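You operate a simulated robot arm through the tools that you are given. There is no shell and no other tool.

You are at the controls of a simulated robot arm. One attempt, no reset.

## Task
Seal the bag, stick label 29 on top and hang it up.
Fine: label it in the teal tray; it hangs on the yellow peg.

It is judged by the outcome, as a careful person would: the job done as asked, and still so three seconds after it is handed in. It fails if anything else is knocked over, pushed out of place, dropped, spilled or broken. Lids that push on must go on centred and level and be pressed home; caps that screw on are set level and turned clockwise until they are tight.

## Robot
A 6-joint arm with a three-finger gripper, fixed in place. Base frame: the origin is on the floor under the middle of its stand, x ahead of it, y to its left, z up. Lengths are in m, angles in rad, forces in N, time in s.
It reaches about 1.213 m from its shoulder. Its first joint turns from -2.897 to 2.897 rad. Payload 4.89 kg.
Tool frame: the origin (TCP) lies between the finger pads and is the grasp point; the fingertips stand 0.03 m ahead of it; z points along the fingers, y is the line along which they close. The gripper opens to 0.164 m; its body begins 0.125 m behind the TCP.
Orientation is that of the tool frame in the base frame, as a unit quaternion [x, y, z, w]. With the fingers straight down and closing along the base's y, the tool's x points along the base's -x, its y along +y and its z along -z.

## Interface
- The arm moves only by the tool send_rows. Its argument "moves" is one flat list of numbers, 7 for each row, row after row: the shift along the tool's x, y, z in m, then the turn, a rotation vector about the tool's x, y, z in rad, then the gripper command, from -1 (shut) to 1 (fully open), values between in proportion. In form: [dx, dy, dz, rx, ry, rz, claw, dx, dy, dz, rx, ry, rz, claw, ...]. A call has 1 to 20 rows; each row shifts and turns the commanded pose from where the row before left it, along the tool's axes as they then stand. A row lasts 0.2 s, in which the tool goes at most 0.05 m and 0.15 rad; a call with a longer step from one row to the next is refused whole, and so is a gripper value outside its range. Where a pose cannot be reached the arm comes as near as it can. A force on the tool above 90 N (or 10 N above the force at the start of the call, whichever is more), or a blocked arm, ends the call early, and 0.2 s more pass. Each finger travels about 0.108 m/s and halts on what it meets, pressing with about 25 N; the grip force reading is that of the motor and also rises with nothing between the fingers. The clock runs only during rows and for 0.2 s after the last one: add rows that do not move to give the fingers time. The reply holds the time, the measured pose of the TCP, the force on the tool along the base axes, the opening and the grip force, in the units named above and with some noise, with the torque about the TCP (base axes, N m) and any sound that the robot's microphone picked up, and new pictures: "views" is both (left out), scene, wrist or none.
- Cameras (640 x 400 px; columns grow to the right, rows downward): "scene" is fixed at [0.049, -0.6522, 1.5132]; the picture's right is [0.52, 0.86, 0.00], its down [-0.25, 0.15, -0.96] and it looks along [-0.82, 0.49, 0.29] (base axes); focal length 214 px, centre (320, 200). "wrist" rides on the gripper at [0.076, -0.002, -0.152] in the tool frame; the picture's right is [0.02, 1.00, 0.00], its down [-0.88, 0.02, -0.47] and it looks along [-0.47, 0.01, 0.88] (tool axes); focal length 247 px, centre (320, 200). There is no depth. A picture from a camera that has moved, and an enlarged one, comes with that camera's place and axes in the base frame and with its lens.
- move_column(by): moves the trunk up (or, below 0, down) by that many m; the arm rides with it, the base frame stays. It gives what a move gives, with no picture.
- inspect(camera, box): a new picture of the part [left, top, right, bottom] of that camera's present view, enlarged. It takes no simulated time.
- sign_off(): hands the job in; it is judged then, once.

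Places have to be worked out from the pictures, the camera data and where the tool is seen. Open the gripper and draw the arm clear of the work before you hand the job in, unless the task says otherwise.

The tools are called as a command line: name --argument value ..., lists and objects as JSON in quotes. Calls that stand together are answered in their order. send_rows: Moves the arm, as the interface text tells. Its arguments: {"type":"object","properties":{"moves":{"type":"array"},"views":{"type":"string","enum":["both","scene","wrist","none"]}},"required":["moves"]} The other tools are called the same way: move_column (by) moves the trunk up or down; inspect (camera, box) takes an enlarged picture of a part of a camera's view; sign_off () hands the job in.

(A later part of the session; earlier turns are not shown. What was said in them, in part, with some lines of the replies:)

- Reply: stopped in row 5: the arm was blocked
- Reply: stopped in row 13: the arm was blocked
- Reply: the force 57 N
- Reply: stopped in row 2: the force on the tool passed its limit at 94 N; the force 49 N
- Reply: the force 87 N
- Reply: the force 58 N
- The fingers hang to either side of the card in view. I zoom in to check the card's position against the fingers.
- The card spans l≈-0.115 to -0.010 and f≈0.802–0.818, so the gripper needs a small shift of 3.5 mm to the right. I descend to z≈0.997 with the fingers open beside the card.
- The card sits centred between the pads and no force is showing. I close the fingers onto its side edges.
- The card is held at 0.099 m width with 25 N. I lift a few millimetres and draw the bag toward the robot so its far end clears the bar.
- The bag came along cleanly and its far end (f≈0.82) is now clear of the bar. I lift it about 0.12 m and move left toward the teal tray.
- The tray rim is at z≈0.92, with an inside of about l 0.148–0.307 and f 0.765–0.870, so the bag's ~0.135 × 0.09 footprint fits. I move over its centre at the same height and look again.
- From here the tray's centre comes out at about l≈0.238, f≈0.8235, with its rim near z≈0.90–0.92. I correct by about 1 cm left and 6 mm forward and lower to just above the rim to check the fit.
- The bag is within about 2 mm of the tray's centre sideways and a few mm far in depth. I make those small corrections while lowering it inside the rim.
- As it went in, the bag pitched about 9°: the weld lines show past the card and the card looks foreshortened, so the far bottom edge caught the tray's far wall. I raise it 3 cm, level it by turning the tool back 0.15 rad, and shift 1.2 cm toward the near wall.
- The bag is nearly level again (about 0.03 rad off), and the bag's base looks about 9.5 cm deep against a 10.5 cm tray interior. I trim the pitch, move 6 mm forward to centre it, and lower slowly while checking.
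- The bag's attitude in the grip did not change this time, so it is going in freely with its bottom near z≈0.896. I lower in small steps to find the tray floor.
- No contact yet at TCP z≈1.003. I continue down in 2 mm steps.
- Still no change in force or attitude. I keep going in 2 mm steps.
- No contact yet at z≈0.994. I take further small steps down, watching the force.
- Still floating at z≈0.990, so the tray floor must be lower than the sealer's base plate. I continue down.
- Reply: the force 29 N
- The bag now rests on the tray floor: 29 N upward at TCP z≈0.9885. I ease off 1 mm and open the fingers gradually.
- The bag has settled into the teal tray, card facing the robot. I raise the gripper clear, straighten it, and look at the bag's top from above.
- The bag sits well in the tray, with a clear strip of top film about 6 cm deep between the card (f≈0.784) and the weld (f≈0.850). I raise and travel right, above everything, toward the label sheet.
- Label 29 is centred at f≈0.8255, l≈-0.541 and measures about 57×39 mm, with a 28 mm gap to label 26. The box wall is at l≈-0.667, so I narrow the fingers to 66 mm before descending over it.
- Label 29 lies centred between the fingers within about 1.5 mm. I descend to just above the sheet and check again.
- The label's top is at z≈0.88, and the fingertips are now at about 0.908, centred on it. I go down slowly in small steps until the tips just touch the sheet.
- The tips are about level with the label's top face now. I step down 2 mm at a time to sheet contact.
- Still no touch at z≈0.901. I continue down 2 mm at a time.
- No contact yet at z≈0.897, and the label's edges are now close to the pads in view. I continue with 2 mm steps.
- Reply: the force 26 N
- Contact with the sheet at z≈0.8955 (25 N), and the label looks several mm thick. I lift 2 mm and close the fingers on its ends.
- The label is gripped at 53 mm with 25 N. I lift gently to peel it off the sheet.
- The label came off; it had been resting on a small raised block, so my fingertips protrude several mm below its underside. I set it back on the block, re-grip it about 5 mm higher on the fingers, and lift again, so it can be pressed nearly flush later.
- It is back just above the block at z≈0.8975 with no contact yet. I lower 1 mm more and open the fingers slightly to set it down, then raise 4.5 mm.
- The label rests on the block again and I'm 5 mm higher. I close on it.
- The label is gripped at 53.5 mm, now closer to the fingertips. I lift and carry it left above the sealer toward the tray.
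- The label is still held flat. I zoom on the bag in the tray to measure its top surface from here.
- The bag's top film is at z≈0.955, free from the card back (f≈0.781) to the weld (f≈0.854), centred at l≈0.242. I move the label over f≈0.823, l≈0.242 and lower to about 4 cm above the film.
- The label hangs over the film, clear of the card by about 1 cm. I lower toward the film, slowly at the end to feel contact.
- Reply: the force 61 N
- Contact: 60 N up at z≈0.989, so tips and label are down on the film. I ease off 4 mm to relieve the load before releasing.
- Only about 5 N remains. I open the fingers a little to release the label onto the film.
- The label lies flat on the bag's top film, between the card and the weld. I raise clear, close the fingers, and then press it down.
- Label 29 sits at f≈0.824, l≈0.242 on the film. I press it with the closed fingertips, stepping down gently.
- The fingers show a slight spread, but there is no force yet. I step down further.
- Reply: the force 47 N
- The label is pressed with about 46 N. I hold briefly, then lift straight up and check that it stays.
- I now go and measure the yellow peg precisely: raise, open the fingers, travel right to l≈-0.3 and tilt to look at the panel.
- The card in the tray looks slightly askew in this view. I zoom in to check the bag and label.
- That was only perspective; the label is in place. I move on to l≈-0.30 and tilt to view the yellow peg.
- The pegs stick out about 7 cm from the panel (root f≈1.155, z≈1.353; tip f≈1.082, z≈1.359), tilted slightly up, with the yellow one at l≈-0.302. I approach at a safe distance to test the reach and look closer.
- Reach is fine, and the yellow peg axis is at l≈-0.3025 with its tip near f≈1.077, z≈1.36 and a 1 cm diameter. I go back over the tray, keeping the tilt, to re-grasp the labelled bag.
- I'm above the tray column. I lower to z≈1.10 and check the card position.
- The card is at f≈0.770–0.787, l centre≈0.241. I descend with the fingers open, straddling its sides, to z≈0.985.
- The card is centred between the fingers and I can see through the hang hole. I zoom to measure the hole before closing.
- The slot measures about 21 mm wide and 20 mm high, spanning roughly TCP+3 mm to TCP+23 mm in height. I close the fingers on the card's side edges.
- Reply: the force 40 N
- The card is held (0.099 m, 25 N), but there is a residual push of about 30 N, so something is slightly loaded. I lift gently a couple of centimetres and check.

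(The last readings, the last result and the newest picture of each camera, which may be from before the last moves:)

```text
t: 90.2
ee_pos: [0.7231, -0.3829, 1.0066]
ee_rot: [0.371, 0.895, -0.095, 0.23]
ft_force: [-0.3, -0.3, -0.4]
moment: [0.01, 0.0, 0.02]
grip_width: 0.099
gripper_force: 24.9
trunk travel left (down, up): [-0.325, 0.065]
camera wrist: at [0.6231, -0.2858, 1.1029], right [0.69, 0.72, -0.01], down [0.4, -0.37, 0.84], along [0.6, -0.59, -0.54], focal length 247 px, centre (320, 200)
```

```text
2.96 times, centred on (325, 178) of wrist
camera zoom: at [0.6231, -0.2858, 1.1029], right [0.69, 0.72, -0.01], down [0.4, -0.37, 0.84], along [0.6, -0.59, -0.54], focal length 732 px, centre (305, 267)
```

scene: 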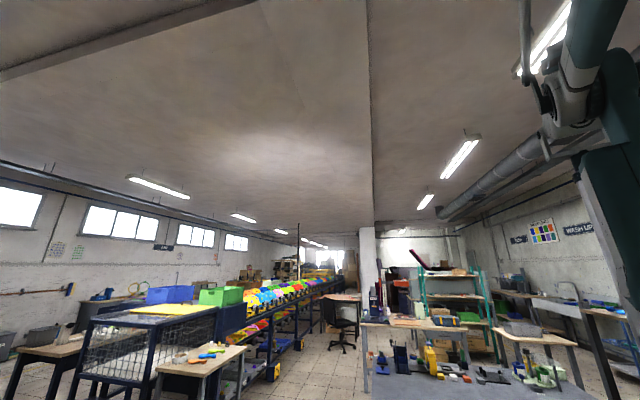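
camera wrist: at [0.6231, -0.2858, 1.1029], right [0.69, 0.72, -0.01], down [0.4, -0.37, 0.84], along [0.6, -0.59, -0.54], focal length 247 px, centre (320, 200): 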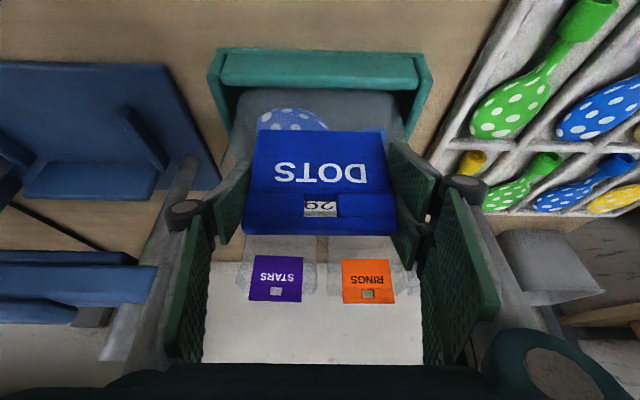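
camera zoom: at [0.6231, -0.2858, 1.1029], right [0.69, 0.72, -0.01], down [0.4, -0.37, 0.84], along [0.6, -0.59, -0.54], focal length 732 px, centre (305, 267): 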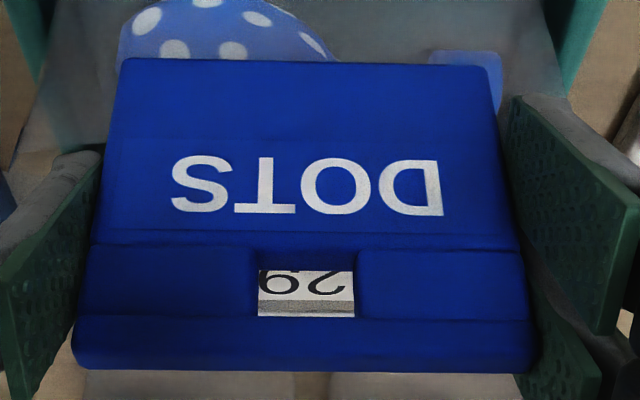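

The load is gone and the bag hangs cleanly from the grip, with a slight nose-down pitch of about 0.08 rad that matches the peg's upward tilt. I raise it to hanging height and carry it right to the yellow peg's line, well in front of the panel.

send_rows --moves '[-0.022, 0, -0.04, 0, 0, 0, -1, -0.022, 0, -0.04, 0, 0, 0, -1, -0.022, 0, -0.04, 0, 0, 0, -1, -0.022, 0, -0.04, 0, 0, 0, -1, -0.022, 0, -0.04, 0, 0, 0, -1, -0.022, 0, -0.04, 0, 0, 0, -1, -0.022, 0, -0.04, 0, 0, 0, -1, -0.022, 0, -0.04, 0, 0, 0, -1, 0, 0, 0, 0, 0, 0, -1]' --views "wrist"

```text
t: 92.2
ee_pos: [0.7238, -0.3838, 1.3709]
ee_rot: [0.371, 0.895, -0.095, 0.23]
ft_force: [-1.3, 0.5, -0.1]
moment: [-0.02, -0.06, 0.04]
grip_width: 0.0989
gripper_force: 25.2
trunk travel left (down, up): [-0.325, 0.065]
camera wrist: at [0.6231, -0.2858, 1.4686], right [0.69, 0.72, -0.01], down [0.4, -0.37, 0.84], along [0.6, -0.59, -0.54], focal length 247 px, centre (320, 200)
```

wrist: 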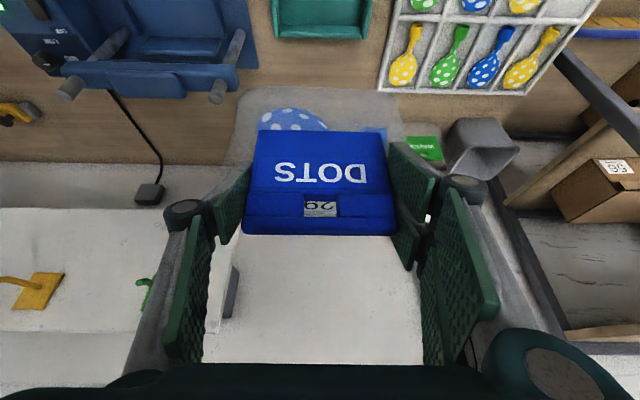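

The bag is held steadily and the tray stayed put. I move right to l≈-0.30.

send_rows --moves '[0, -0.03, 0, 0, 0, 0, -1, 0, -0.045, 0, 0, 0, 0, -1, 0, -0.049, 0, 0, 0, 0, -1, 0, -0.049, 0, 0, 0, 0, -1, 0, -0.049, 0, 0, 0, 0, -1, 0, -0.049, 0, 0, 0, 0, -1, 0, -0.049, 0, 0, 0, 0, -1, 0, -0.049, 0, 0, 0, 0, -1, 0, -0.049, 0, 0, 0, 0, -1, 0, -0.049, 0, 0, 0, 0, -1, 0, -0.045, 0, 0, 0, 0, -1, 0, -0.03, 0, 0, 0, 0, -1, 0, 0, 0, 0, 0, 0, -1]' --views "wrist"

inspect --camera "wrist" --box '[220, 110, 420, 260]'

```text
t: 95.0
ee_pos: [0.3401, -0.768, 1.372]
ee_rot: [0.372, 0.894, -0.096, 0.23]
ft_force: [-0.9, -0.9, -1.0]
moment: [0.1, -0.05, 0.05]
grip_width: 0.0987
gripper_force: 25.8
trunk travel left (down, up): [-0.325, 0.065]
camera wrist: at [0.24, -0.6703, 1.4679], right [0.69, 0.72, -0.01], down [0.4, -0.37, 0.84], along [0.6, -0.59, -0.54], focal length 247 px, centre (320, 200)
```

wrist: 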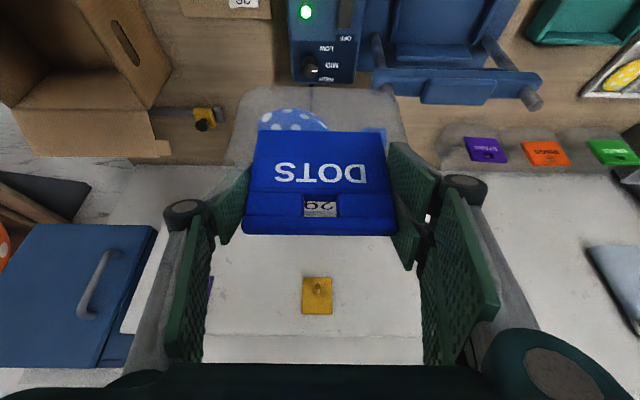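

```text
2.67 times, centred on (320, 185) of wrist
camera zoom: at [0.24, -0.6703, 1.4679], right [0.69, 0.72, -0.01], down [0.4, -0.37, 0.84], along [0.6, -0.59, -0.54], focal length 659 px, centre (320, 240)
```

zoom: 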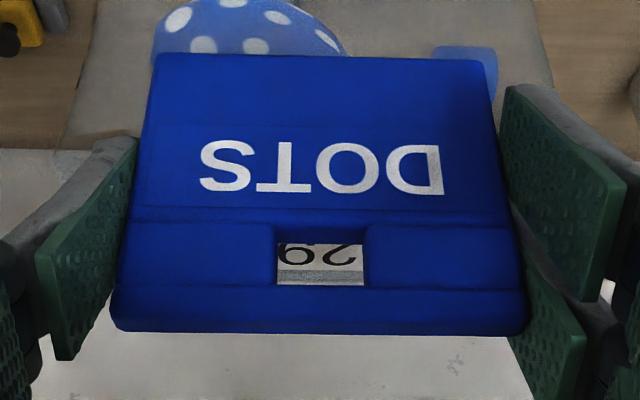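

The yellow peg is now straight ahead, visible over the card's top edge. I zoom in on it to verify the sideways alignment and height.

inspect --camera "wrist" --box '[270, 250, 370, 330]'

inspect --camera "wrist" --box '[280, 180, 370, 240]'

```text
5.00 times, centred on (320, 290) of wrist
camera zoom: at [0.24, -0.6703, 1.4679], right [0.69, 0.72, -0.01], down [0.4, -0.37, 0.84], along [0.6, -0.59, -0.54], focal length 1235 px, centre (320, -250)
```

zoom: 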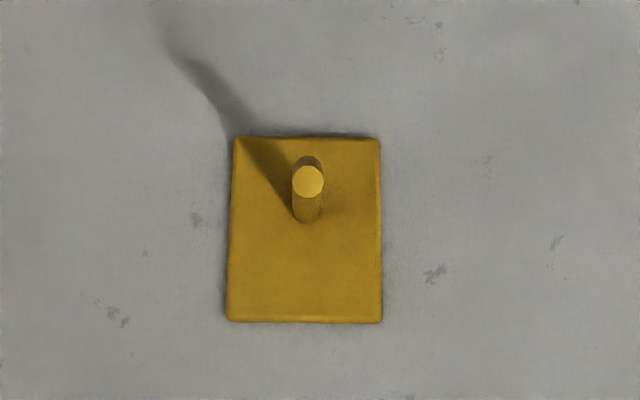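

```text
6.67 times, centred on (325, 210) of wrist
camera zoom: at [0.24, -0.6703, 1.4679], right [0.69, 0.72, -0.01], down [0.4, -0.37, 0.84], along [0.6, -0.59, -0.54], focal length 1646 px, centre (287, 133)
```

zoom: 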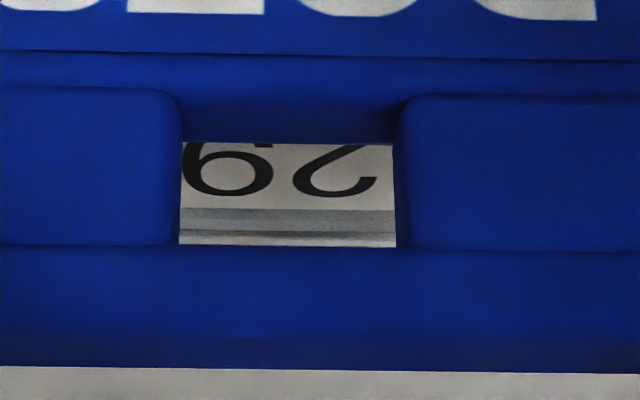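

The slot centre is within about 1 mm of the peg sideways. The peg, with its slightly upturned end, spans z≈1.352–1.368, and the slot spans TCP+1 to +20 mm. So I need TCP z≈1.349, and I move forward to f≈1.03, stopping about 3 cm short of the peg tip.

send_rows --moves '[-0.0342, 0.0002, 0.0233, 0, 0, 0, -1, -0.0342, 0.0002, 0.0233, 0, 0, 0, -1, -0.0342, 0.0002, 0.0233, 0, 0, 0, -1, -0.0342, 0.0002, 0.0233, 0, 0, 0, -1, -0.0342, 0.0002, 0.0233, 0, 0, 0, -1, -0.0342, 0.0002, 0.0233, 0, 0, 0, -1, 0, 0, 0, 0, 0, 0, -1]' --views "wrist"

inspect --camera "wrist" --box '[240, 170, 400, 290]'

```text
t: 96.6
ee_pos: [0.518, -0.9404, 1.3454]
ee_rot: [0.371, 0.895, -0.095, 0.229]
ft_force: [0.4, -1.2, -1.3]
moment: [0.12, 0.06, 0.01]
grip_width: 0.0985
gripper_force: 24.8
trunk travel left (down, up): [-0.325, 0.065]
camera wrist: at [0.4171, -0.8452, 1.4434], right [0.69, 0.72, -0.01], down [0.4, -0.37, 0.84], along [0.6, -0.58, -0.55], focal length 247 px, centre (320, 200)
```

wrist: 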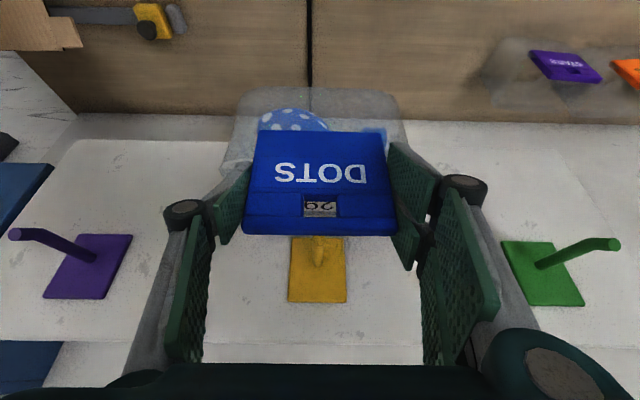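

```text
3.33 times, centred on (320, 230) of wrist
camera zoom: at [0.4171, -0.8452, 1.4434], right [0.69, 0.72, -0.01], down [0.4, -0.37, 0.84], along [0.6, -0.58, -0.55], focal length 823 px, centre (320, 100)
```

zoom: 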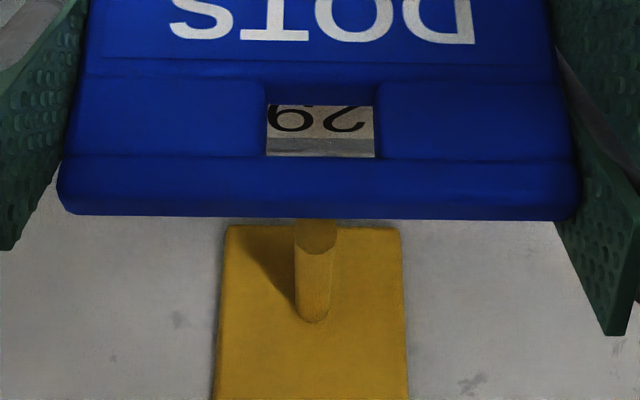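

The neighbouring pegs show the shape side-on, bending up near the end. I zoom in on them to get the exact profile.

inspect --camera "wrist" --box '[490, 200, 640, 320]'

inspect --camera "wrist" --box '[0, 200, 150, 320]'

```text
3.33 times, centred on (565, 260) of wrist
camera zoom: at [0.4171, -0.8452, 1.4434], right [0.69, 0.72, -0.01], down [0.4, -0.37, 0.84], along [0.6, -0.58, -0.55], focal length 823 px, centre (-497, 0)
```

zoom: 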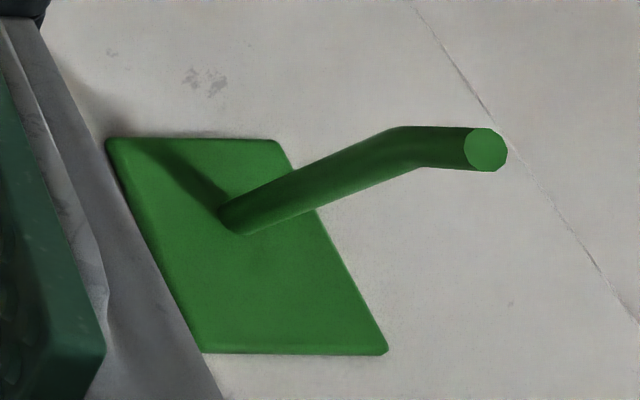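

```text
3.33 times, centred on (75, 260) of wrist
camera zoom: at [0.4171, -0.8452, 1.4434], right [0.69, 0.72, -0.01], down [0.4, -0.37, 0.84], along [0.6, -0.58, -0.55], focal length 823 px, centre (1137, 0)
```

zoom: 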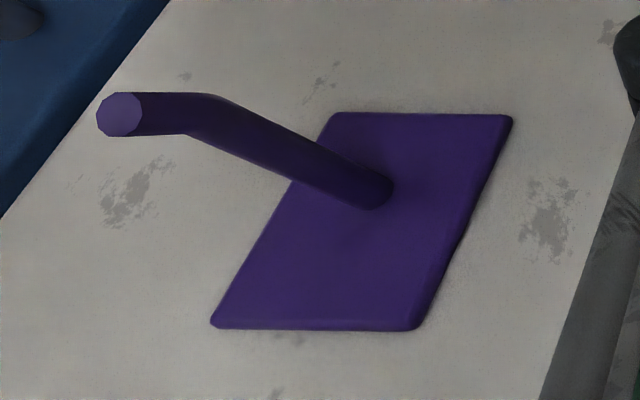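

The peg is horizontal at z≈1.352 until f≈1.095, then bends up to its tip at f≈1.079, z≈1.360. The slot therefore threads best with the bag pitched nose-down. I zoom on the card to measure its present pitch in the grip.

inspect --camera "wrist" --box '[230, 80, 410, 250]'

```text
2.35 times, centred on (320, 165) of wrist
camera zoom: at [0.4171, -0.8452, 1.4434], right [0.69, 0.72, -0.01], down [0.4, -0.37, 0.84], along [0.6, -0.58, -0.55], focal length 581 px, centre (320, 282)
```

zoom: 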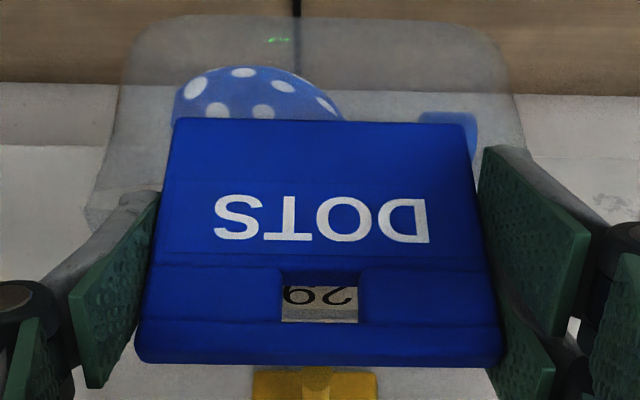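

The card is pitched about 0.07 rad nose-down, with its slot about 21 mm high. Pitching it by 0.35 rad more lines the slot up with the peg's bent tip and keeps the bag's far end clear of the panel. I back off and up slightly, then rotate.

send_rows --moves '[0.0036, 0, -0.0248, 0, 0, 0, -1, 0.0036, 0, -0.0248, 0, 0, 0, -1, 0, 0, 0, 0, 0.0875, 0, -1, 0, 0, 0, 0, 0.0875, 0, -1, 0, 0, 0, 0, 0.0875, 0, -1, 0, 0, 0, 0, 0.0875, 0, -1, 0, 0, 0, 0, 0, 0, -1]' --views "wrist"

inspect --camera "wrist" --box '[240, 120, 400, 240]'

```text
t: 98.2
ee_pos: [0.4966, -0.9203, 1.3865]
ee_rot: [0.381, 0.921, -0.029, 0.07]
ft_force: [0.3, -0.6, -1.2]
moment: [0.1, 0.09, 0.03]
grip_width: 0.099
gripper_force: 25.2
trunk travel left (down, up): [-0.325, 0.065]
camera wrist: at [0.4249, -0.8525, 1.5261], right [0.69, 0.72, 0.0], down [0.58, -0.55, 0.6], along [0.43, -0.42, -0.8], focal length 247 px, centre (320, 200)
```

wrist: 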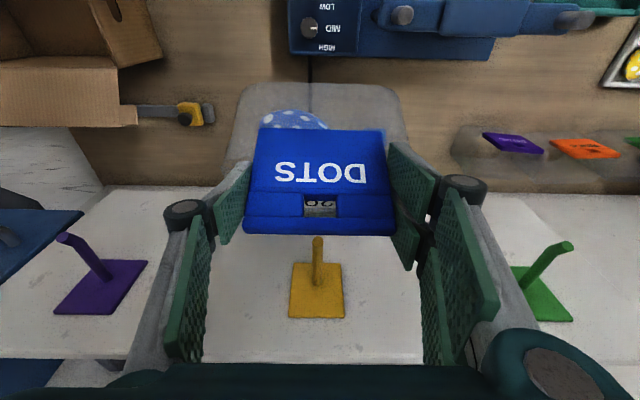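

```text
3.33 times, centred on (320, 180) of wrist
camera zoom: at [0.4249, -0.8525, 1.5261], right [0.69, 0.72, 0.0], down [0.58, -0.55, 0.6], along [0.43, -0.42, -0.8], focal length 823 px, centre (320, 267)
```

zoom: 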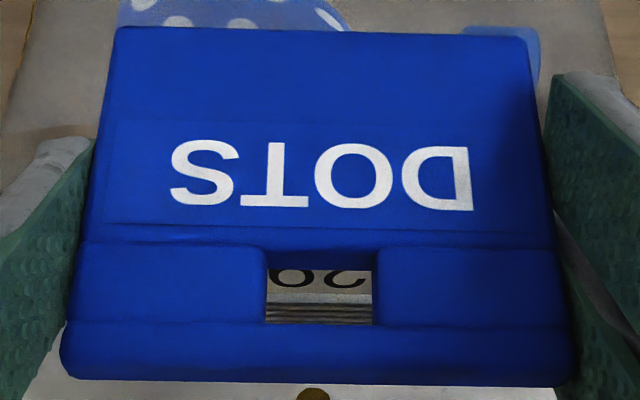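

After pitching, the slot axis points almost exactly at the peg tip. I advance 5 cm along the slot axis, leaving about 1.5 cm to the tip, and check.

send_rows --moves '[-0.021, -0.0005, 0.0135, 0, 0, 0, -1, -0.021, -0.0005, 0.0135, 0, 0, 0, -1, 0, 0, 0, 0, 0, 0, -1]' --views "wrist"

inspect --camera "wrist" --box '[240, 160, 400, 280]'

```text
t: 99.0
ee_pos: [0.5271, -0.9526, 1.3664]
ee_rot: [0.381, 0.921, -0.029, 0.07]
ft_force: [1.2, -0.8, -0.7]
moment: [0.14, 0.14, -0.01]
grip_width: 0.0989
gripper_force: 25.7
trunk travel left (down, up): [-0.325, 0.065]
camera wrist: at [0.4563, -0.8856, 1.5051], right [0.69, 0.72, 0.0], down [0.58, -0.55, 0.6], along [0.43, -0.42, -0.8], focal length 247 px, centre (320, 200)
```

wrist: 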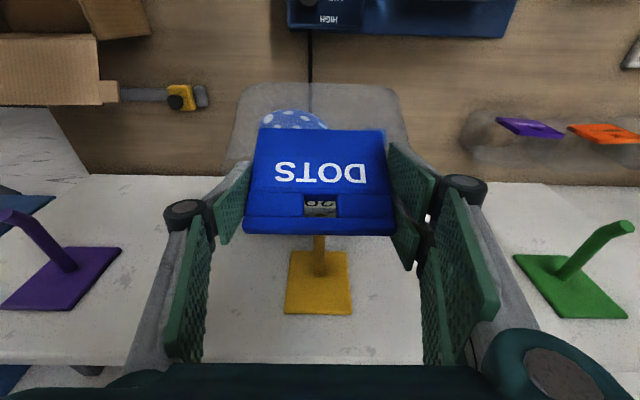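

```text
3.33 times, centred on (320, 220) of wrist
camera zoom: at [0.4563, -0.8856, 1.5051], right [0.69, 0.72, 0.0], down [0.58, -0.55, 0.6], along [0.43, -0.42, -0.8], focal length 823 px, centre (320, 133)
```

zoom: 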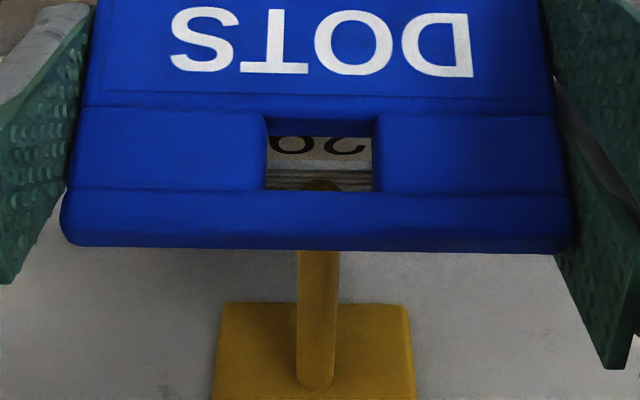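

The yellow tip is now visible through the slot, just behind it and centred. I advance 1 cm at a time along the slot axis, watching the force.

send_rows --moves '[-0.0042, 0.0003, 0.0027, 0, 0, 0, -1, -0.0042, 0.0003, 0.0027, 0, 0, 0, -1, -0.0042, 0, 0.0027, 0, 0, 0, -1, 0, 0, 0, 0, 0, 0, -1]' --views "wrist"

inspect --camera "wrist" --box '[240, 160, 400, 280]'

```text
t: 100.0
ee_pos: [0.5359, -0.9608, 1.36]
ee_rot: [0.382, 0.921, -0.029, 0.07]
ft_force: [-0.4, 0.0, -0.1]
moment: [-0.03, -0.01, 0.01]
grip_width: 0.0988
gripper_force: 24.7
trunk travel left (down, up): [-0.325, 0.065]
camera wrist: at [0.466, -0.8939, 1.4998], right [0.69, 0.72, 0.0], down [0.58, -0.55, 0.6], along [0.43, -0.42, -0.8], focal length 247 px, centre (320, 200)
```

wrist: 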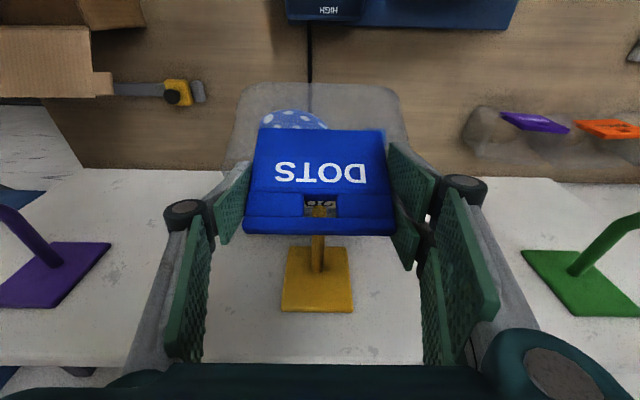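

```text
3.33 times, centred on (320, 220) of wrist
camera zoom: at [0.466, -0.8939, 1.4998], right [0.69, 0.72, 0.0], down [0.58, -0.55, 0.6], along [0.43, -0.42, -0.8], focal length 823 px, centre (320, 133)
```

zoom: 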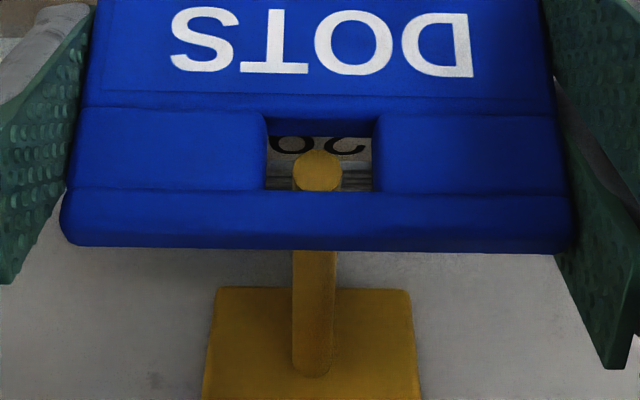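

The tip is cleanly inside the slot opening, centred, with no force. I continue another 1.2 cm along the slot axis.

send_rows --moves '[-0.0034, -0.0003, 0.0022, 0, 0, 0, -1, -0.0034, -0.0003, 0.0022, 0, 0, 0, -1, -0.0034, 0, 0.0022, 0, 0, 0, -1, 0, 0, 0, 0, 0, 0, -1]' --views "wrist"

inspect --camera "wrist" --box '[240, 160, 400, 280]'

```text
t: 101.0
ee_pos: [0.544, -0.9698, 1.3551]
ee_rot: [0.381, 0.922, -0.028, 0.069]
ft_force: [-5.2, 5.2, -10.7]
moment: [0.11, 0.09, -0.03]
grip_width: 0.0989
gripper_force: 25.0
trunk travel left (down, up): [-0.325, 0.065]
camera wrist: at [0.4734, -0.9021, 1.4949], right [0.69, 0.72, 0.0], down [0.58, -0.55, 0.6], along [0.43, -0.42, -0.8], focal length 247 px, centre (320, 200)
```

wrist: 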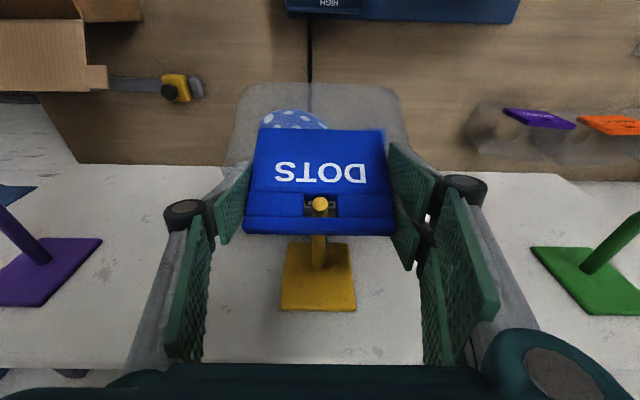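

```text
3.33 times, centred on (320, 220) of wrist
camera zoom: at [0.4734, -0.9021, 1.4949], right [0.69, 0.72, 0.0], down [0.58, -0.55, 0.6], along [0.43, -0.42, -0.8], focal length 823 px, centre (320, 133)
```

zoom: 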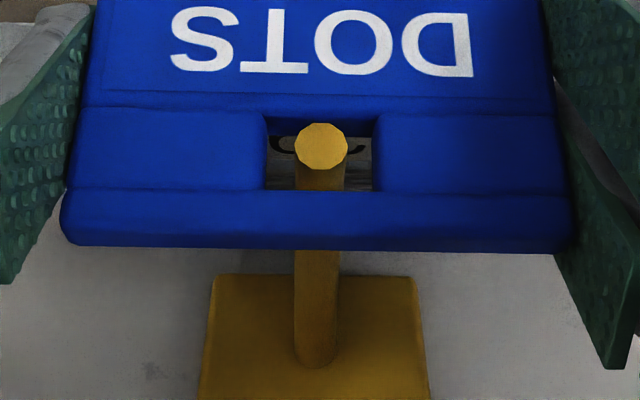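

The tip has passed through the slot, and a small downward push (about 13 N) shows the peg touching the slot's lower edge. I lower the bag 5 mm to centre it.

send_rows --moves '[0.0004, 0, 0.0025, 0, 0, 0, -1, 0.0004, 0, 0.0025, 0, 0, 0, -1, 0, 0, 0, 0, 0, 0, -1]' --views "wrist"

inspect --camera "wrist" --box '[240, 160, 400, 280]'

```text
t: 101.8
ee_pos: [0.5438, -0.968, 1.351]
ee_rot: [0.382, 0.921, -0.029, 0.069]
ft_force: [-0.7, 0.7, -0.7]
moment: [0.03, -0.02, 0.03]
grip_width: 0.0989
gripper_force: 25.6
trunk travel left (down, up): [-0.325, 0.065]
camera wrist: at [0.4736, -0.9019, 1.4901], right [0.69, 0.72, 0.0], down [0.58, -0.55, 0.6], along [0.43, -0.42, -0.8], focal length 247 px, centre (320, 200)
```

wrist: 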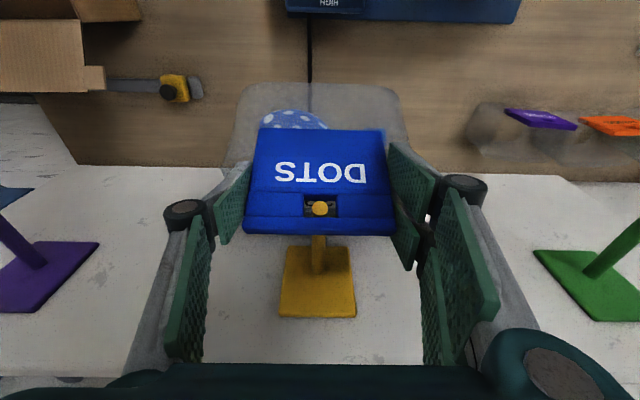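

```text
3.33 times, centred on (320, 220) of wrist
camera zoom: at [0.4736, -0.9019, 1.4901], right [0.69, 0.72, 0.0], down [0.58, -0.55, 0.6], along [0.43, -0.42, -0.8], focal length 823 px, centre (320, 133)
```

zoom: 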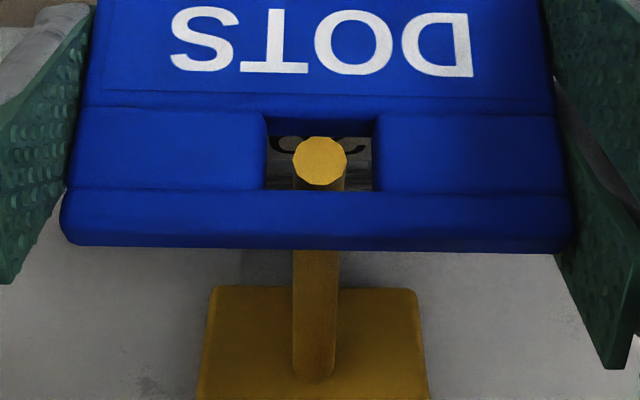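

The force is back to zero and the tip sits mid-slot. I advance another 1.2 cm, following the peg's bend.

send_rows --moves '[-0.0037, 0, 0.0022, 0, 0, 0, -1, -0.0037, 0, 0.0022, 0, 0, 0, -1, -0.0037, 0, 0.0022, 0, 0, 0, -1, 0, 0, 0, 0, 0, 0, -1]' --views "wrist"

inspect --camera "wrist" --box '[240, 160, 400, 280]'

```text
t: 102.8
ee_pos: [0.5511, -0.9757, 1.3482]
ee_rot: [0.381, 0.921, -0.029, 0.07]
ft_force: [-12.6, 10.2, 13.9]
moment: [0.59, 0.51, 0.22]
grip_width: 0.0989
gripper_force: 25.0
trunk travel left (down, up): [-0.325, 0.065]
camera wrist: at [0.4804, -0.9092, 1.4872], right [0.69, 0.72, 0.0], down [0.58, -0.55, 0.6], along [0.43, -0.42, -0.8], focal length 247 px, centre (320, 200)
```

wrist: 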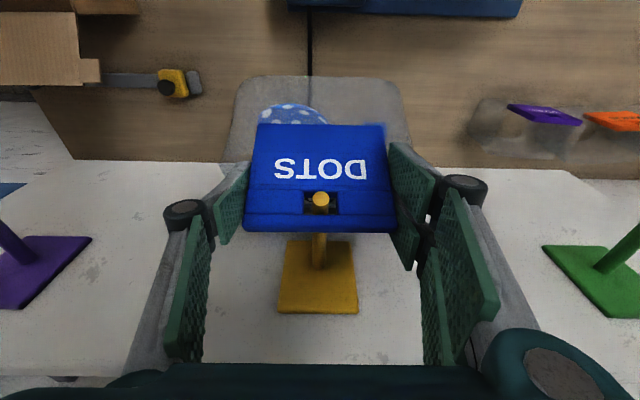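

```text
3.33 times, centred on (320, 220) of wrist
camera zoom: at [0.4804, -0.9092, 1.4872], right [0.69, 0.72, 0.0], down [0.58, -0.55, 0.6], along [0.43, -0.42, -0.8], focal length 823 px, centre (320, 133)
```

zoom: 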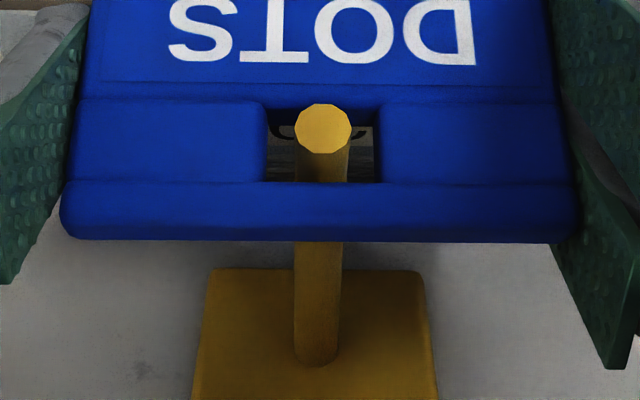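

The card is fully on the peg with the tip showing in front, and the bag's back has reached the panel (16 N pushing back). I ease back 2 mm and start lowering so the slot's top bar settles on the peg.

send_rows --moves '[0.002, 0, -0.0003, 0, 0, 0, -1, 0.0003, 0, 0.002, 0, 0, 0, -1, 0.0003, 0, 0.002, 0, 0, 0, -1, 0, 0, 0, 0, 0, 0, -1]' --views "wrist"

inspect --camera "wrist" --box '[240, 160, 400, 280]'

```text
t: 103.8
ee_pos: [0.5501, -0.9747, 1.3441]
ee_rot: [0.381, 0.921, -0.029, 0.071]
ft_force: [0.6, -4.8, 41.5]
moment: [-0.15, -0.08, 0.18]
grip_width: 0.1007
gripper_force: 25.3
trunk travel left (down, up): [-0.325, 0.065]
camera wrist: at [0.4796, -0.9071, 1.4834], right [0.69, 0.72, 0.0], down [0.58, -0.55, 0.6], along [0.43, -0.42, -0.8], focal length 247 px, centre (320, 200)
```

wrist: 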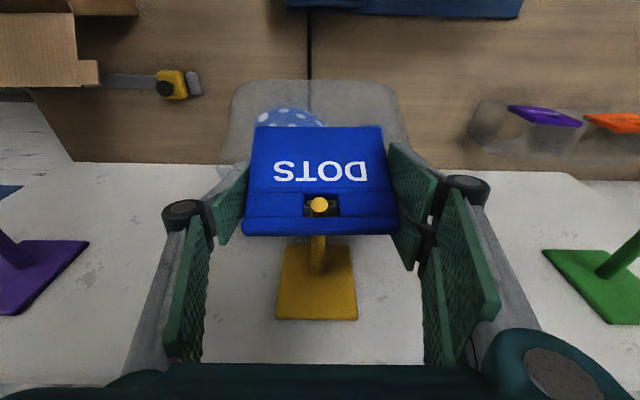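

```text
3.33 times, centred on (320, 220) of wrist
camera zoom: at [0.4796, -0.9071, 1.4834], right [0.69, 0.72, 0.0], down [0.58, -0.55, 0.6], along [0.43, -0.42, -0.8], focal length 823 px, centre (320, 133)
```

zoom: 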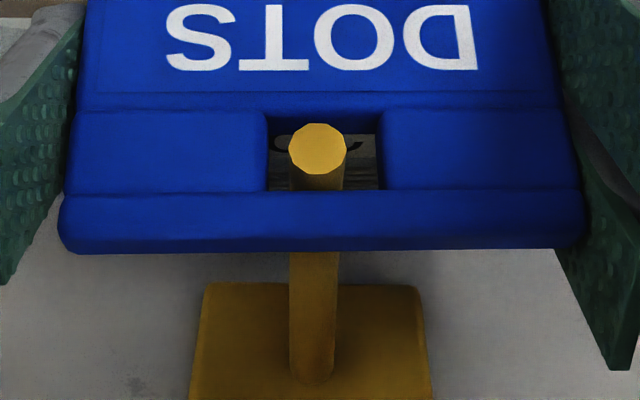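

The top bar is now resting on the peg (41 N upward). I relieve most of that load and open the fingers gradually.

send_rows --moves '[-0.0003, 0, -0.0018, 0, 0, 0, -1, 0, 0, 0, 0, 0, 0, -1]' --views "none"

```text
t: 104.4
ee_pos: [0.5515, -0.9748, 1.3443]
ee_rot: [0.382, 0.921, -0.03, 0.07]
ft_force: [-7.0, 10.0, 15.4]
moment: [0.34, 0.46, 0.46]
grip_width: 0.1003
gripper_force: 25.1
trunk travel left (down, up): [-0.325, 0.065]
```

Only about 15 N is left. I open the fingers slowly and check how the bag hangs.

send_rows --moves '[0, 0, 0, 0, 0, 0, 0.25, 0, 0, 0, 0, 0, 0, 0.3, 0, 0, 0, 0, 0, 0, 0.36, 0, 0, 0, 0, 0, 0, 0.42, 0, 0, 0, 0, 0, 0, 0.42]' --views "wrist"

inspect --camera "wrist" --box '[220, 120, 420, 270]'

```text
t: 105.6
ee_pos: [0.5512, -0.9763, 1.3444]
ee_rot: [0.381, 0.921, -0.029, 0.07]
ft_force: [-0.1, -0.6, 0.9]
moment: [0.03, -0.02, -0.01]
grip_width: 0.1164
gripper_force: 0.1
trunk travel left (down, up): [-0.325, 0.065]
camera wrist: at [0.4807, -0.9089, 1.4831], right [0.69, 0.72, 0.0], down [0.58, -0.55, 0.6], along [0.43, -0.42, -0.8], focal length 247 px, centre (320, 200)
```

wrist: 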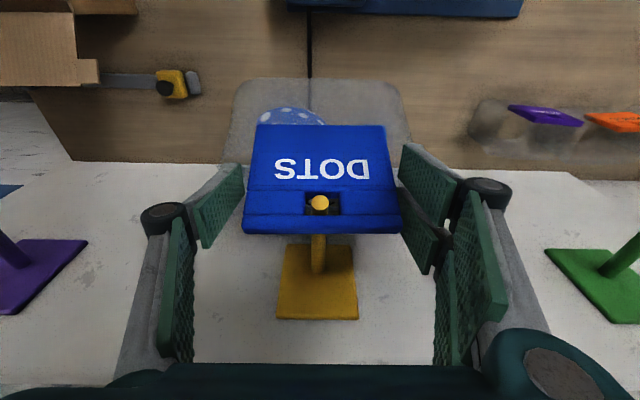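

```text
2.67 times, centred on (320, 195) of wrist
camera zoom: at [0.4807, -0.9089, 1.4831], right [0.69, 0.72, 0.0], down [0.58, -0.55, 0.6], along [0.43, -0.42, -0.8], focal length 659 px, centre (320, 213)
```

zoom: 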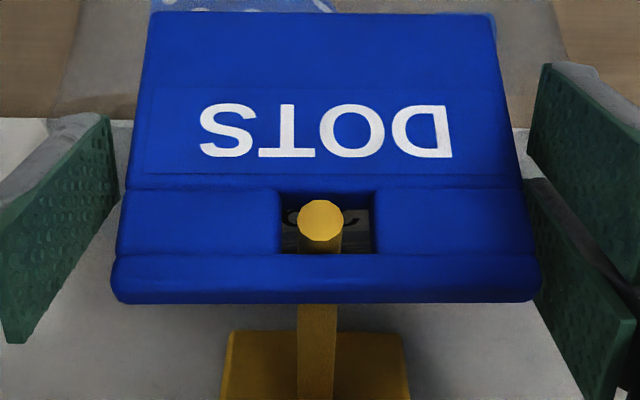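

The bag hangs on the yellow peg on its own with the fingers off it. I wait a moment, open wider, and check again for stability before withdrawing.

send_rows --moves '[0, 0, 0, 0, 0, 0, 0.5, 0, 0, 0, 0, 0, 0, 0.6, 0, 0, 0, 0, 0, 0, 0.7, 0, 0, 0, 0, 0, 0, 0.8, 0, 0, 0, 0, 0, 0, 0.8, 0, 0, 0, 0, 0, 0, 0.8]' --views "wrist"

inspect --camera "wrist" --box '[220, 120, 420, 270]'

```text
t: 107.0
ee_pos: [0.5522, -0.9767, 1.3449]
ee_rot: [0.381, 0.921, -0.028, 0.07]
ft_force: [-0.2, -0.8, -1.0]
moment: [0.0, 0.02, -0.01]
grip_width: 0.1476
gripper_force: 0.1
trunk travel left (down, up): [-0.325, 0.065]
camera wrist: at [0.4807, -0.909, 1.4832], right [0.69, 0.72, 0.0], down [0.58, -0.55, 0.6], along [0.43, -0.42, -0.8], focal length 247 px, centre (320, 200)
```

wrist: 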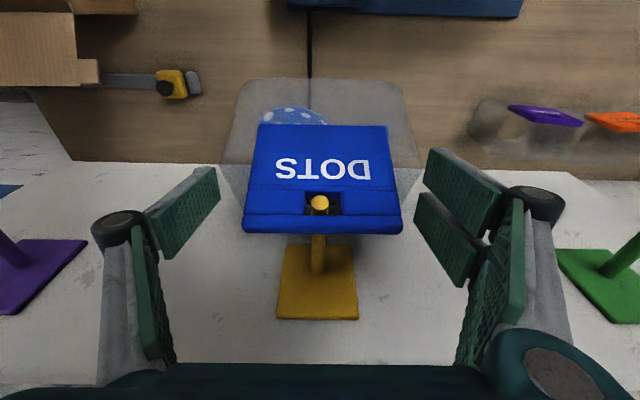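

```text
2.67 times, centred on (320, 195) of wrist
camera zoom: at [0.4807, -0.909, 1.4832], right [0.69, 0.72, 0.0], down [0.58, -0.55, 0.6], along [0.43, -0.42, -0.8], focal length 659 px, centre (320, 213)
```

zoom: 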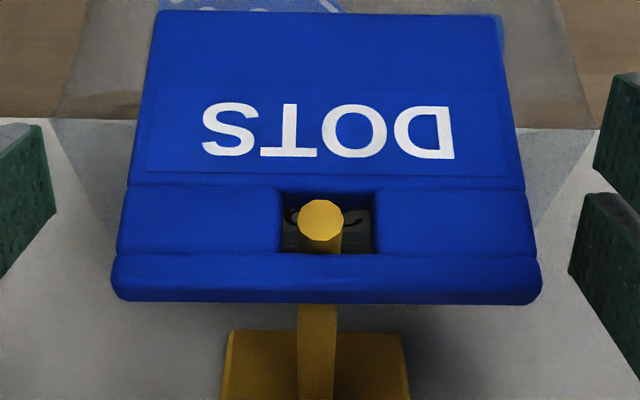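

The bag has not moved over the last second and hangs by its slot on the peg. I withdraw straight up along the tool axis, then back toward the robot.

send_rows --moves '[0, 0, -0.015, 0, 0, 0, 0.8, 0, 0, -0.03, 0, 0, 0, 0.8, 0, 0, -0.04, 0, 0, 0, 0.8, 0, 0, -0.04, 0, 0, 0, 0.8, 0.03, 0, 0, 0, 0, 0, 0.8, 0.045, 0, 0, 0, -0.07, 0, 0.8, 0.045, 0, 0, 0, -0.07, 0, 0.8, 0.045, 0, 0, 0, -0.07, 0, 0.8, 0.045, 0, 0, 0, -0.07, 0, 0.8, 0.045, 0, 0, 0, -0.07, 0, 0.8, 0, 0, 0, 0, 0, 0, 0.8]' --views "wrist"

inspect --camera "wrist" --box '[220, 140, 420, 310]'

```text
t: 109.4
ee_pos: [0.3626, -0.7892, 1.3991]
ee_rot: [0.369, 0.895, -0.095, 0.232]
ft_force: [-0.5, 1.9, 1.5]
moment: [-0.19, -0.13, -0.01]
grip_width: 0.1475
gripper_force: 0.1
trunk travel left (down, up): [-0.325, 0.065]
camera wrist: at [0.2628, -0.6926, 1.4968], right [0.69, 0.72, -0.01], down [0.4, -0.37, 0.84], along [0.6, -0.59, -0.54], focal length 247 px, centre (320, 200)
```

wrist: 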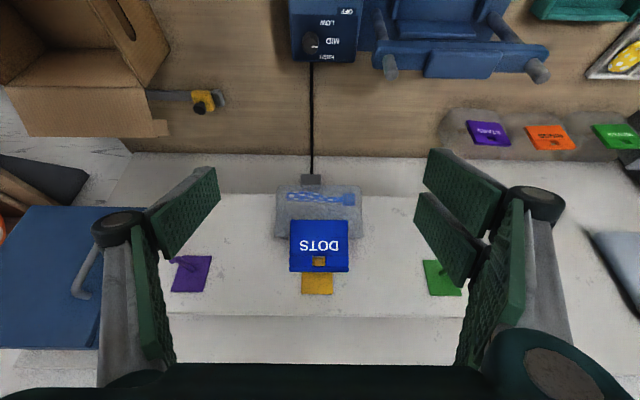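

```text
2.35 times, centred on (320, 225) of wrist
camera zoom: at [0.2628, -0.6926, 1.4968], right [0.69, 0.72, -0.01], down [0.4, -0.37, 0.84], along [0.6, -0.59, -0.54], focal length 581 px, centre (320, 141)
```

zoom: 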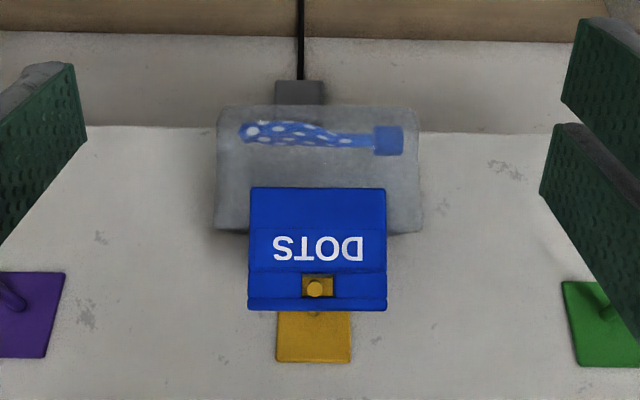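

The bag hangs on the yellow peg, with the balloon settled at its bottom. I move higher to look over the card and confirm the label is still on top, letting a few seconds pass too.

send_rows --moves '[0, 0, -0.045, 0, 0, 0, 0.8, 0, 0, -0.045, 0, 0, 0, 0.8, 0, 0, -0.045, 0, 0, 0, 0.8, -0.045, 0, 0, 0, 0.1, 0, 0.8, -0.045, 0, 0, 0, 0.1, 0, 0.8, -0.04, 0, 0, 0, 0.1, 0, 0.8, 0, 0, 0, 0, 0, 0, 0.8]' --views "wrist"

inspect --camera "wrist" --box '[240, 120, 400, 260]'

```text
t: 111.0
ee_pos: [0.4055, -0.831, 1.5667]
ee_rot: [0.38, 0.919, -0.038, 0.093]
ft_force: [0.6, -1.6, -0.6]
moment: [0.18, 0.18, -0.04]
grip_width: 0.1474
gripper_force: 0.0
trunk travel left (down, up): [-0.325, 0.065]
camera wrist: at [0.3289, -0.7578, 1.702], right [0.69, 0.72, 0.0], down [0.56, -0.53, 0.64], along [0.46, -0.44, -0.77], focal length 247 px, centre (320, 200)
```

wrist: 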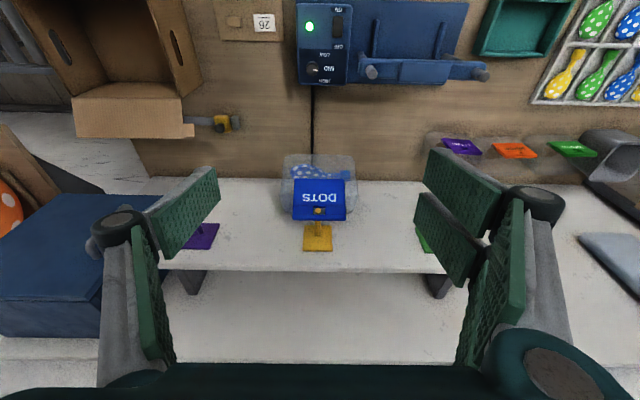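

```text
2.86 times, centred on (320, 190) of wrist
camera zoom: at [0.3289, -0.7578, 1.702], right [0.69, 0.72, 0.0], down [0.56, -0.53, 0.64], along [0.46, -0.44, -0.77], focal length 706 px, centre (320, 229)
```

zoom: 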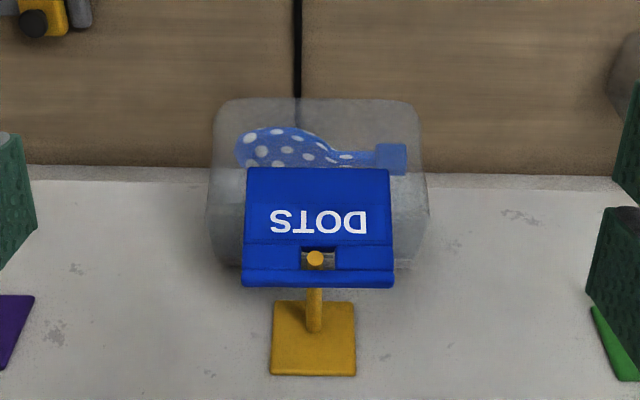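

The bag is stable. To double-check the label I look from the side: I move left and forward, staying above the panel height.

send_rows --moves '[0, 0.049, 0, 0, 0, 0, 0.8, 0, 0.049, 0, 0, 0, 0, 0.8, 0, 0.049, 0, 0, 0, 0, 0.8, 0, 0.049, 0, 0, 0, 0, 0.8, -0.045, 0, 0, 0, 0, 0, 0.8, -0.045, 0, 0, 0, 0, 0, 0.8, -0.045, 0, 0, 0, 0, 0, 0.8, 0, 0, 0, 0, 0, 0, 0.8]' --views "wrist"

inspect --camera "wrist" --box '[60, 80, 260, 240]'

```text
t: 112.8
ee_pos: [0.6365, -0.7828, 1.5947]
ee_rot: [0.379, 0.92, -0.038, 0.092]
ft_force: [1.5, -0.4, -0.5]
moment: [0.1, 0.2, -0.02]
grip_width: 0.1475
gripper_force: 0.0
trunk travel left (down, up): [-0.325, 0.065]
camera wrist: at [0.561, -0.7109, 1.7288], right [0.69, 0.72, 0.0], down [0.56, -0.53, 0.64], along [0.46, -0.44, -0.77], focal length 247 px, centre (320, 200)
```

wrist: 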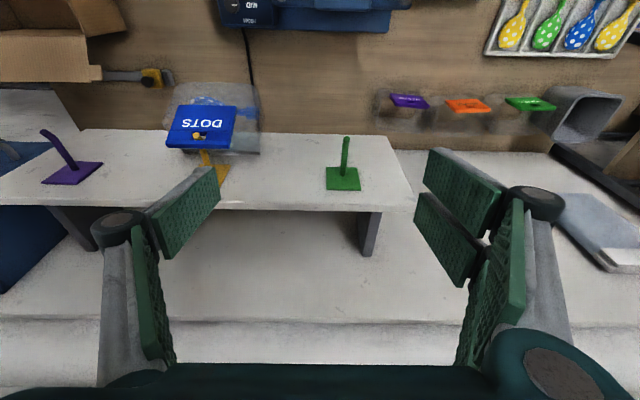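

```text
2.50 times, centred on (160, 160) of wrist
camera zoom: at [0.561, -0.7109, 1.7288], right [0.69, 0.72, 0.0], down [0.56, -0.53, 0.64], along [0.46, -0.44, -0.77], focal length 617 px, centre (720, 300)
```

zoom: 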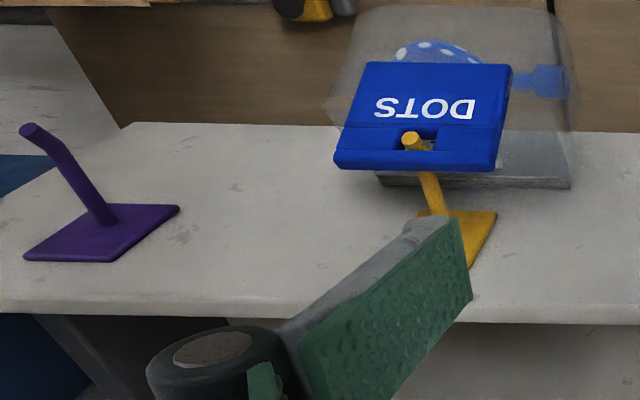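

The peg tip protrudes in front of the card, so it is well hooked. I move a bit further left and turn the camera toward the bag to see its top behind the card.

send_rows --moves '[0, 0.049, 0, 0, 0, 0, 0.8, 0, 0.049, 0, 0, 0, 0, 0.8, 0, 0.049, 0, 0, 0, 0, 0.8, -0.03, 0, 0, 0, 0, 0.15, 0.8, 0, 0, 0, 0, 0, 0.15, 0.8, 0, 0, 0, 0, 0, 0.15, 0.8, 0, 0, 0, 0, 0, 0.15, 0.8, 0, 0, 0, 0, 0, 0.15, 0.8, 0, 0, 0, 0, 0, 0.15, 0.8, 0, 0, 0, 0, 0, 0, 0.8]' --views "wrist"

inspect --camera "wrist" --box '[200, 60, 420, 220]'

```text
t: 115.0
ee_pos: [0.7605, -0.7009, 1.6011]
ee_rot: [0.743, 0.662, 0.006, 0.101]
ft_force: [1.1, -0.4, 0.7]
moment: [-0.01, 0.0, 0.02]
grip_width: 0.1476
gripper_force: 0.0
trunk travel left (down, up): [-0.325, 0.065]
camera wrist: at [0.7467, -0.6043, 1.7408], right [0.98, -0.08, 0.15], down [-0.16, -0.8, 0.58], along [0.08, -0.59, -0.8], focal length 247 px, centre (320, 200)
```

wrist: 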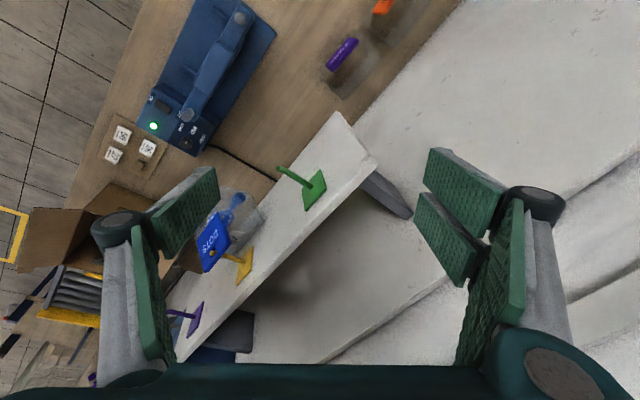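

```text
2.50 times, centred on (310, 140) of wrist
camera zoom: at [0.7467, -0.6043, 1.7408], right [0.98, -0.08, 0.15], down [-0.16, -0.8, 0.58], along [0.08, -0.59, -0.8], focal length 617 px, centre (345, 350)
```

zoom: 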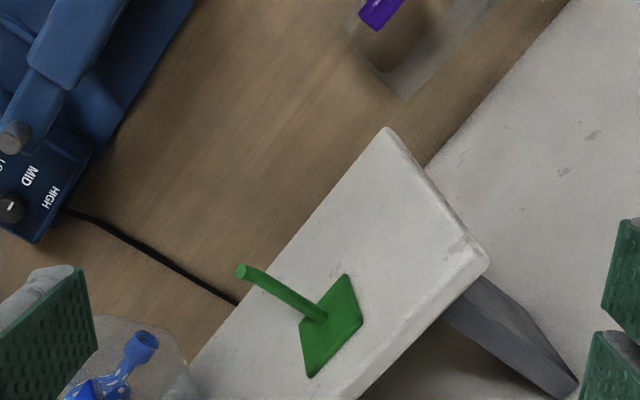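

inspect --camera "wrist" --box '[170, 170, 290, 300]'

```text
3.08 times, centred on (230, 235) of wrist
camera zoom: at [0.7467, -0.6043, 1.7408], right [0.98, -0.08, 0.15], down [-0.16, -0.8, 0.58], along [0.08, -0.59, -0.8], focal length 760 px, centre (597, 92)
```

zoom: 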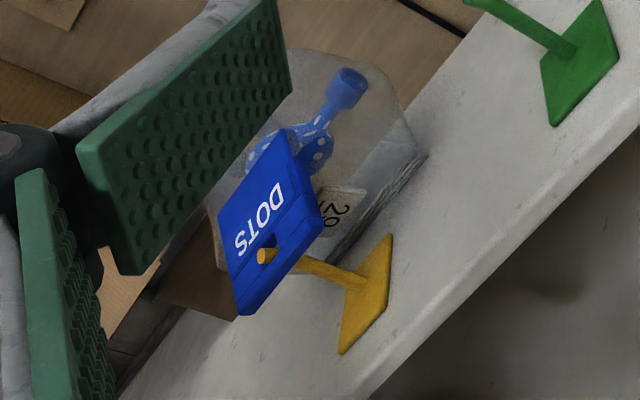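

Label 29 is clearly on the bag's top, with the yellow peg through the card's slot and its tip showing in front. I turn back and withdraw the arm well clear of the work with the gripper fully open.

send_rows --moves '[0, 0, 0, 0, 0, -0.15, 0.9, 0, 0, 0, 0, 0, -0.15, 1, 0, 0, 0, 0, 0, -0.15, 1, 0, 0, 0, 0, 0, -0.15, 1, 0, 0, 0, 0, 0, -0.15, 1, 0, 0, 0, 0, 0, -0.15, 1, 0.045, 0, 0, 0, 0, 0, 1, 0.045, 0, 0, 0, 0, 0, 1, 0.045, 0, 0, 0, 0, 0, 1, 0.045, 0, 0, 0, 0, 0, 1, 0.045, 0, 0, 0, 0, 0, 1, 0.045, 0, 0, 0, 0, 0, 1, 0.045, 0, 0, 0, 0, 0, 1, 0.045, 0, 0, 0, 0, 0, 1, 0, 0, 0, 0, 0, 0, 1]' --views "wrist"

inspect --camera "wrist" --box '[0, 120, 320, 330]'

```text
t: 118.2
ee_pos: [0.5111, -0.4501, 1.5292]
ee_rot: [0.38, 0.919, -0.039, 0.094]
ft_force: [-1.2, 1.2, 0.6]
moment: [-0.24, -0.21, 0.03]
grip_width: 0.1641
gripper_force: 0.0
trunk travel left (down, up): [-0.325, 0.065]
camera wrist: at [0.4352, -0.3768, 1.6633], right [0.69, 0.72, 0.0], down [0.56, -0.53, 0.64], along [0.46, -0.45, -0.77], focal length 247 px, centre (320, 200)
```

wrist: 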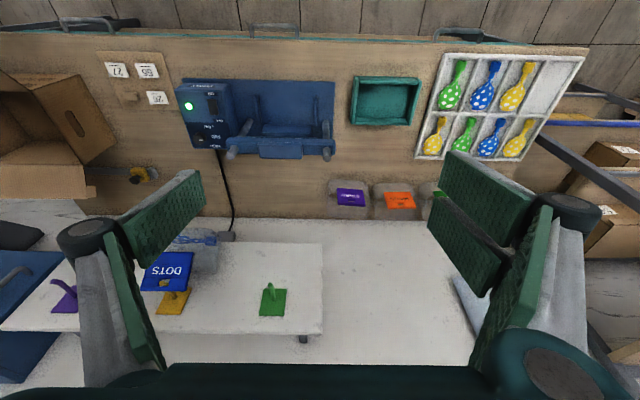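

```text
1.90 times, centred on (160, 225) of wrist
camera zoom: at [0.4352, -0.3768, 1.6633], right [0.69, 0.72, 0.0], down [0.56, -0.53, 0.64], along [0.46, -0.45, -0.77], focal length 470 px, centre (625, 152)
```

zoom: 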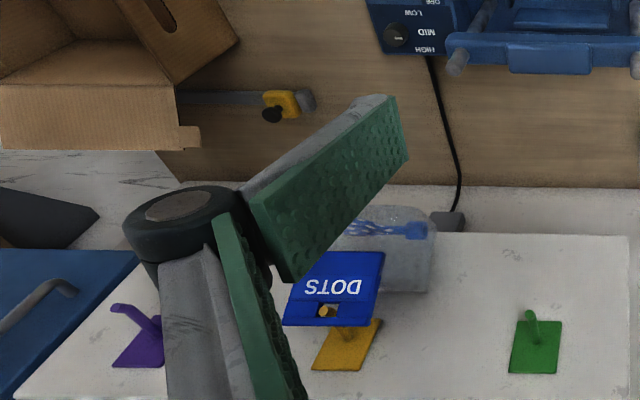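

The bag has hung unchanged for more than ten seconds. The other labels, tray, sealer and finished bags are where they were, and the arm is clear with the gripper open. I hand the job in.

sign_off

```text
The job is handed in.
```

The bag is sealed, has label 29 on top, and is hanging on the yellow peg. I've handed the job in.

- **Seal:** I held the sealer bar down on the bag mouth for a few seconds. Afterwards the film stayed closed, with white weld lines across it. I left the sealer's switch and heat knob as they were, and no beep or light change confirmed the seal.
- **Label:** I stuck the label on while the bag stood in the teal tray. It sits on the film between the card and the weld, pressed down with about 46 N. A last look showed it still there after hanging.
- **Hanging:** The peg goes through the slot in the card and its upturned tip shows in front. The bag leans nose-down with its back close to the panel. It had not moved for more than ten seconds when I handed in.

On the first try the bag caught the tray's far wall and tipped about 9°. I lifted it, levelled it and set it down properly.

In the last views the other labels, tray, sealer, finished bags and box looked undisturbed. The arm is clear with the gripper open.
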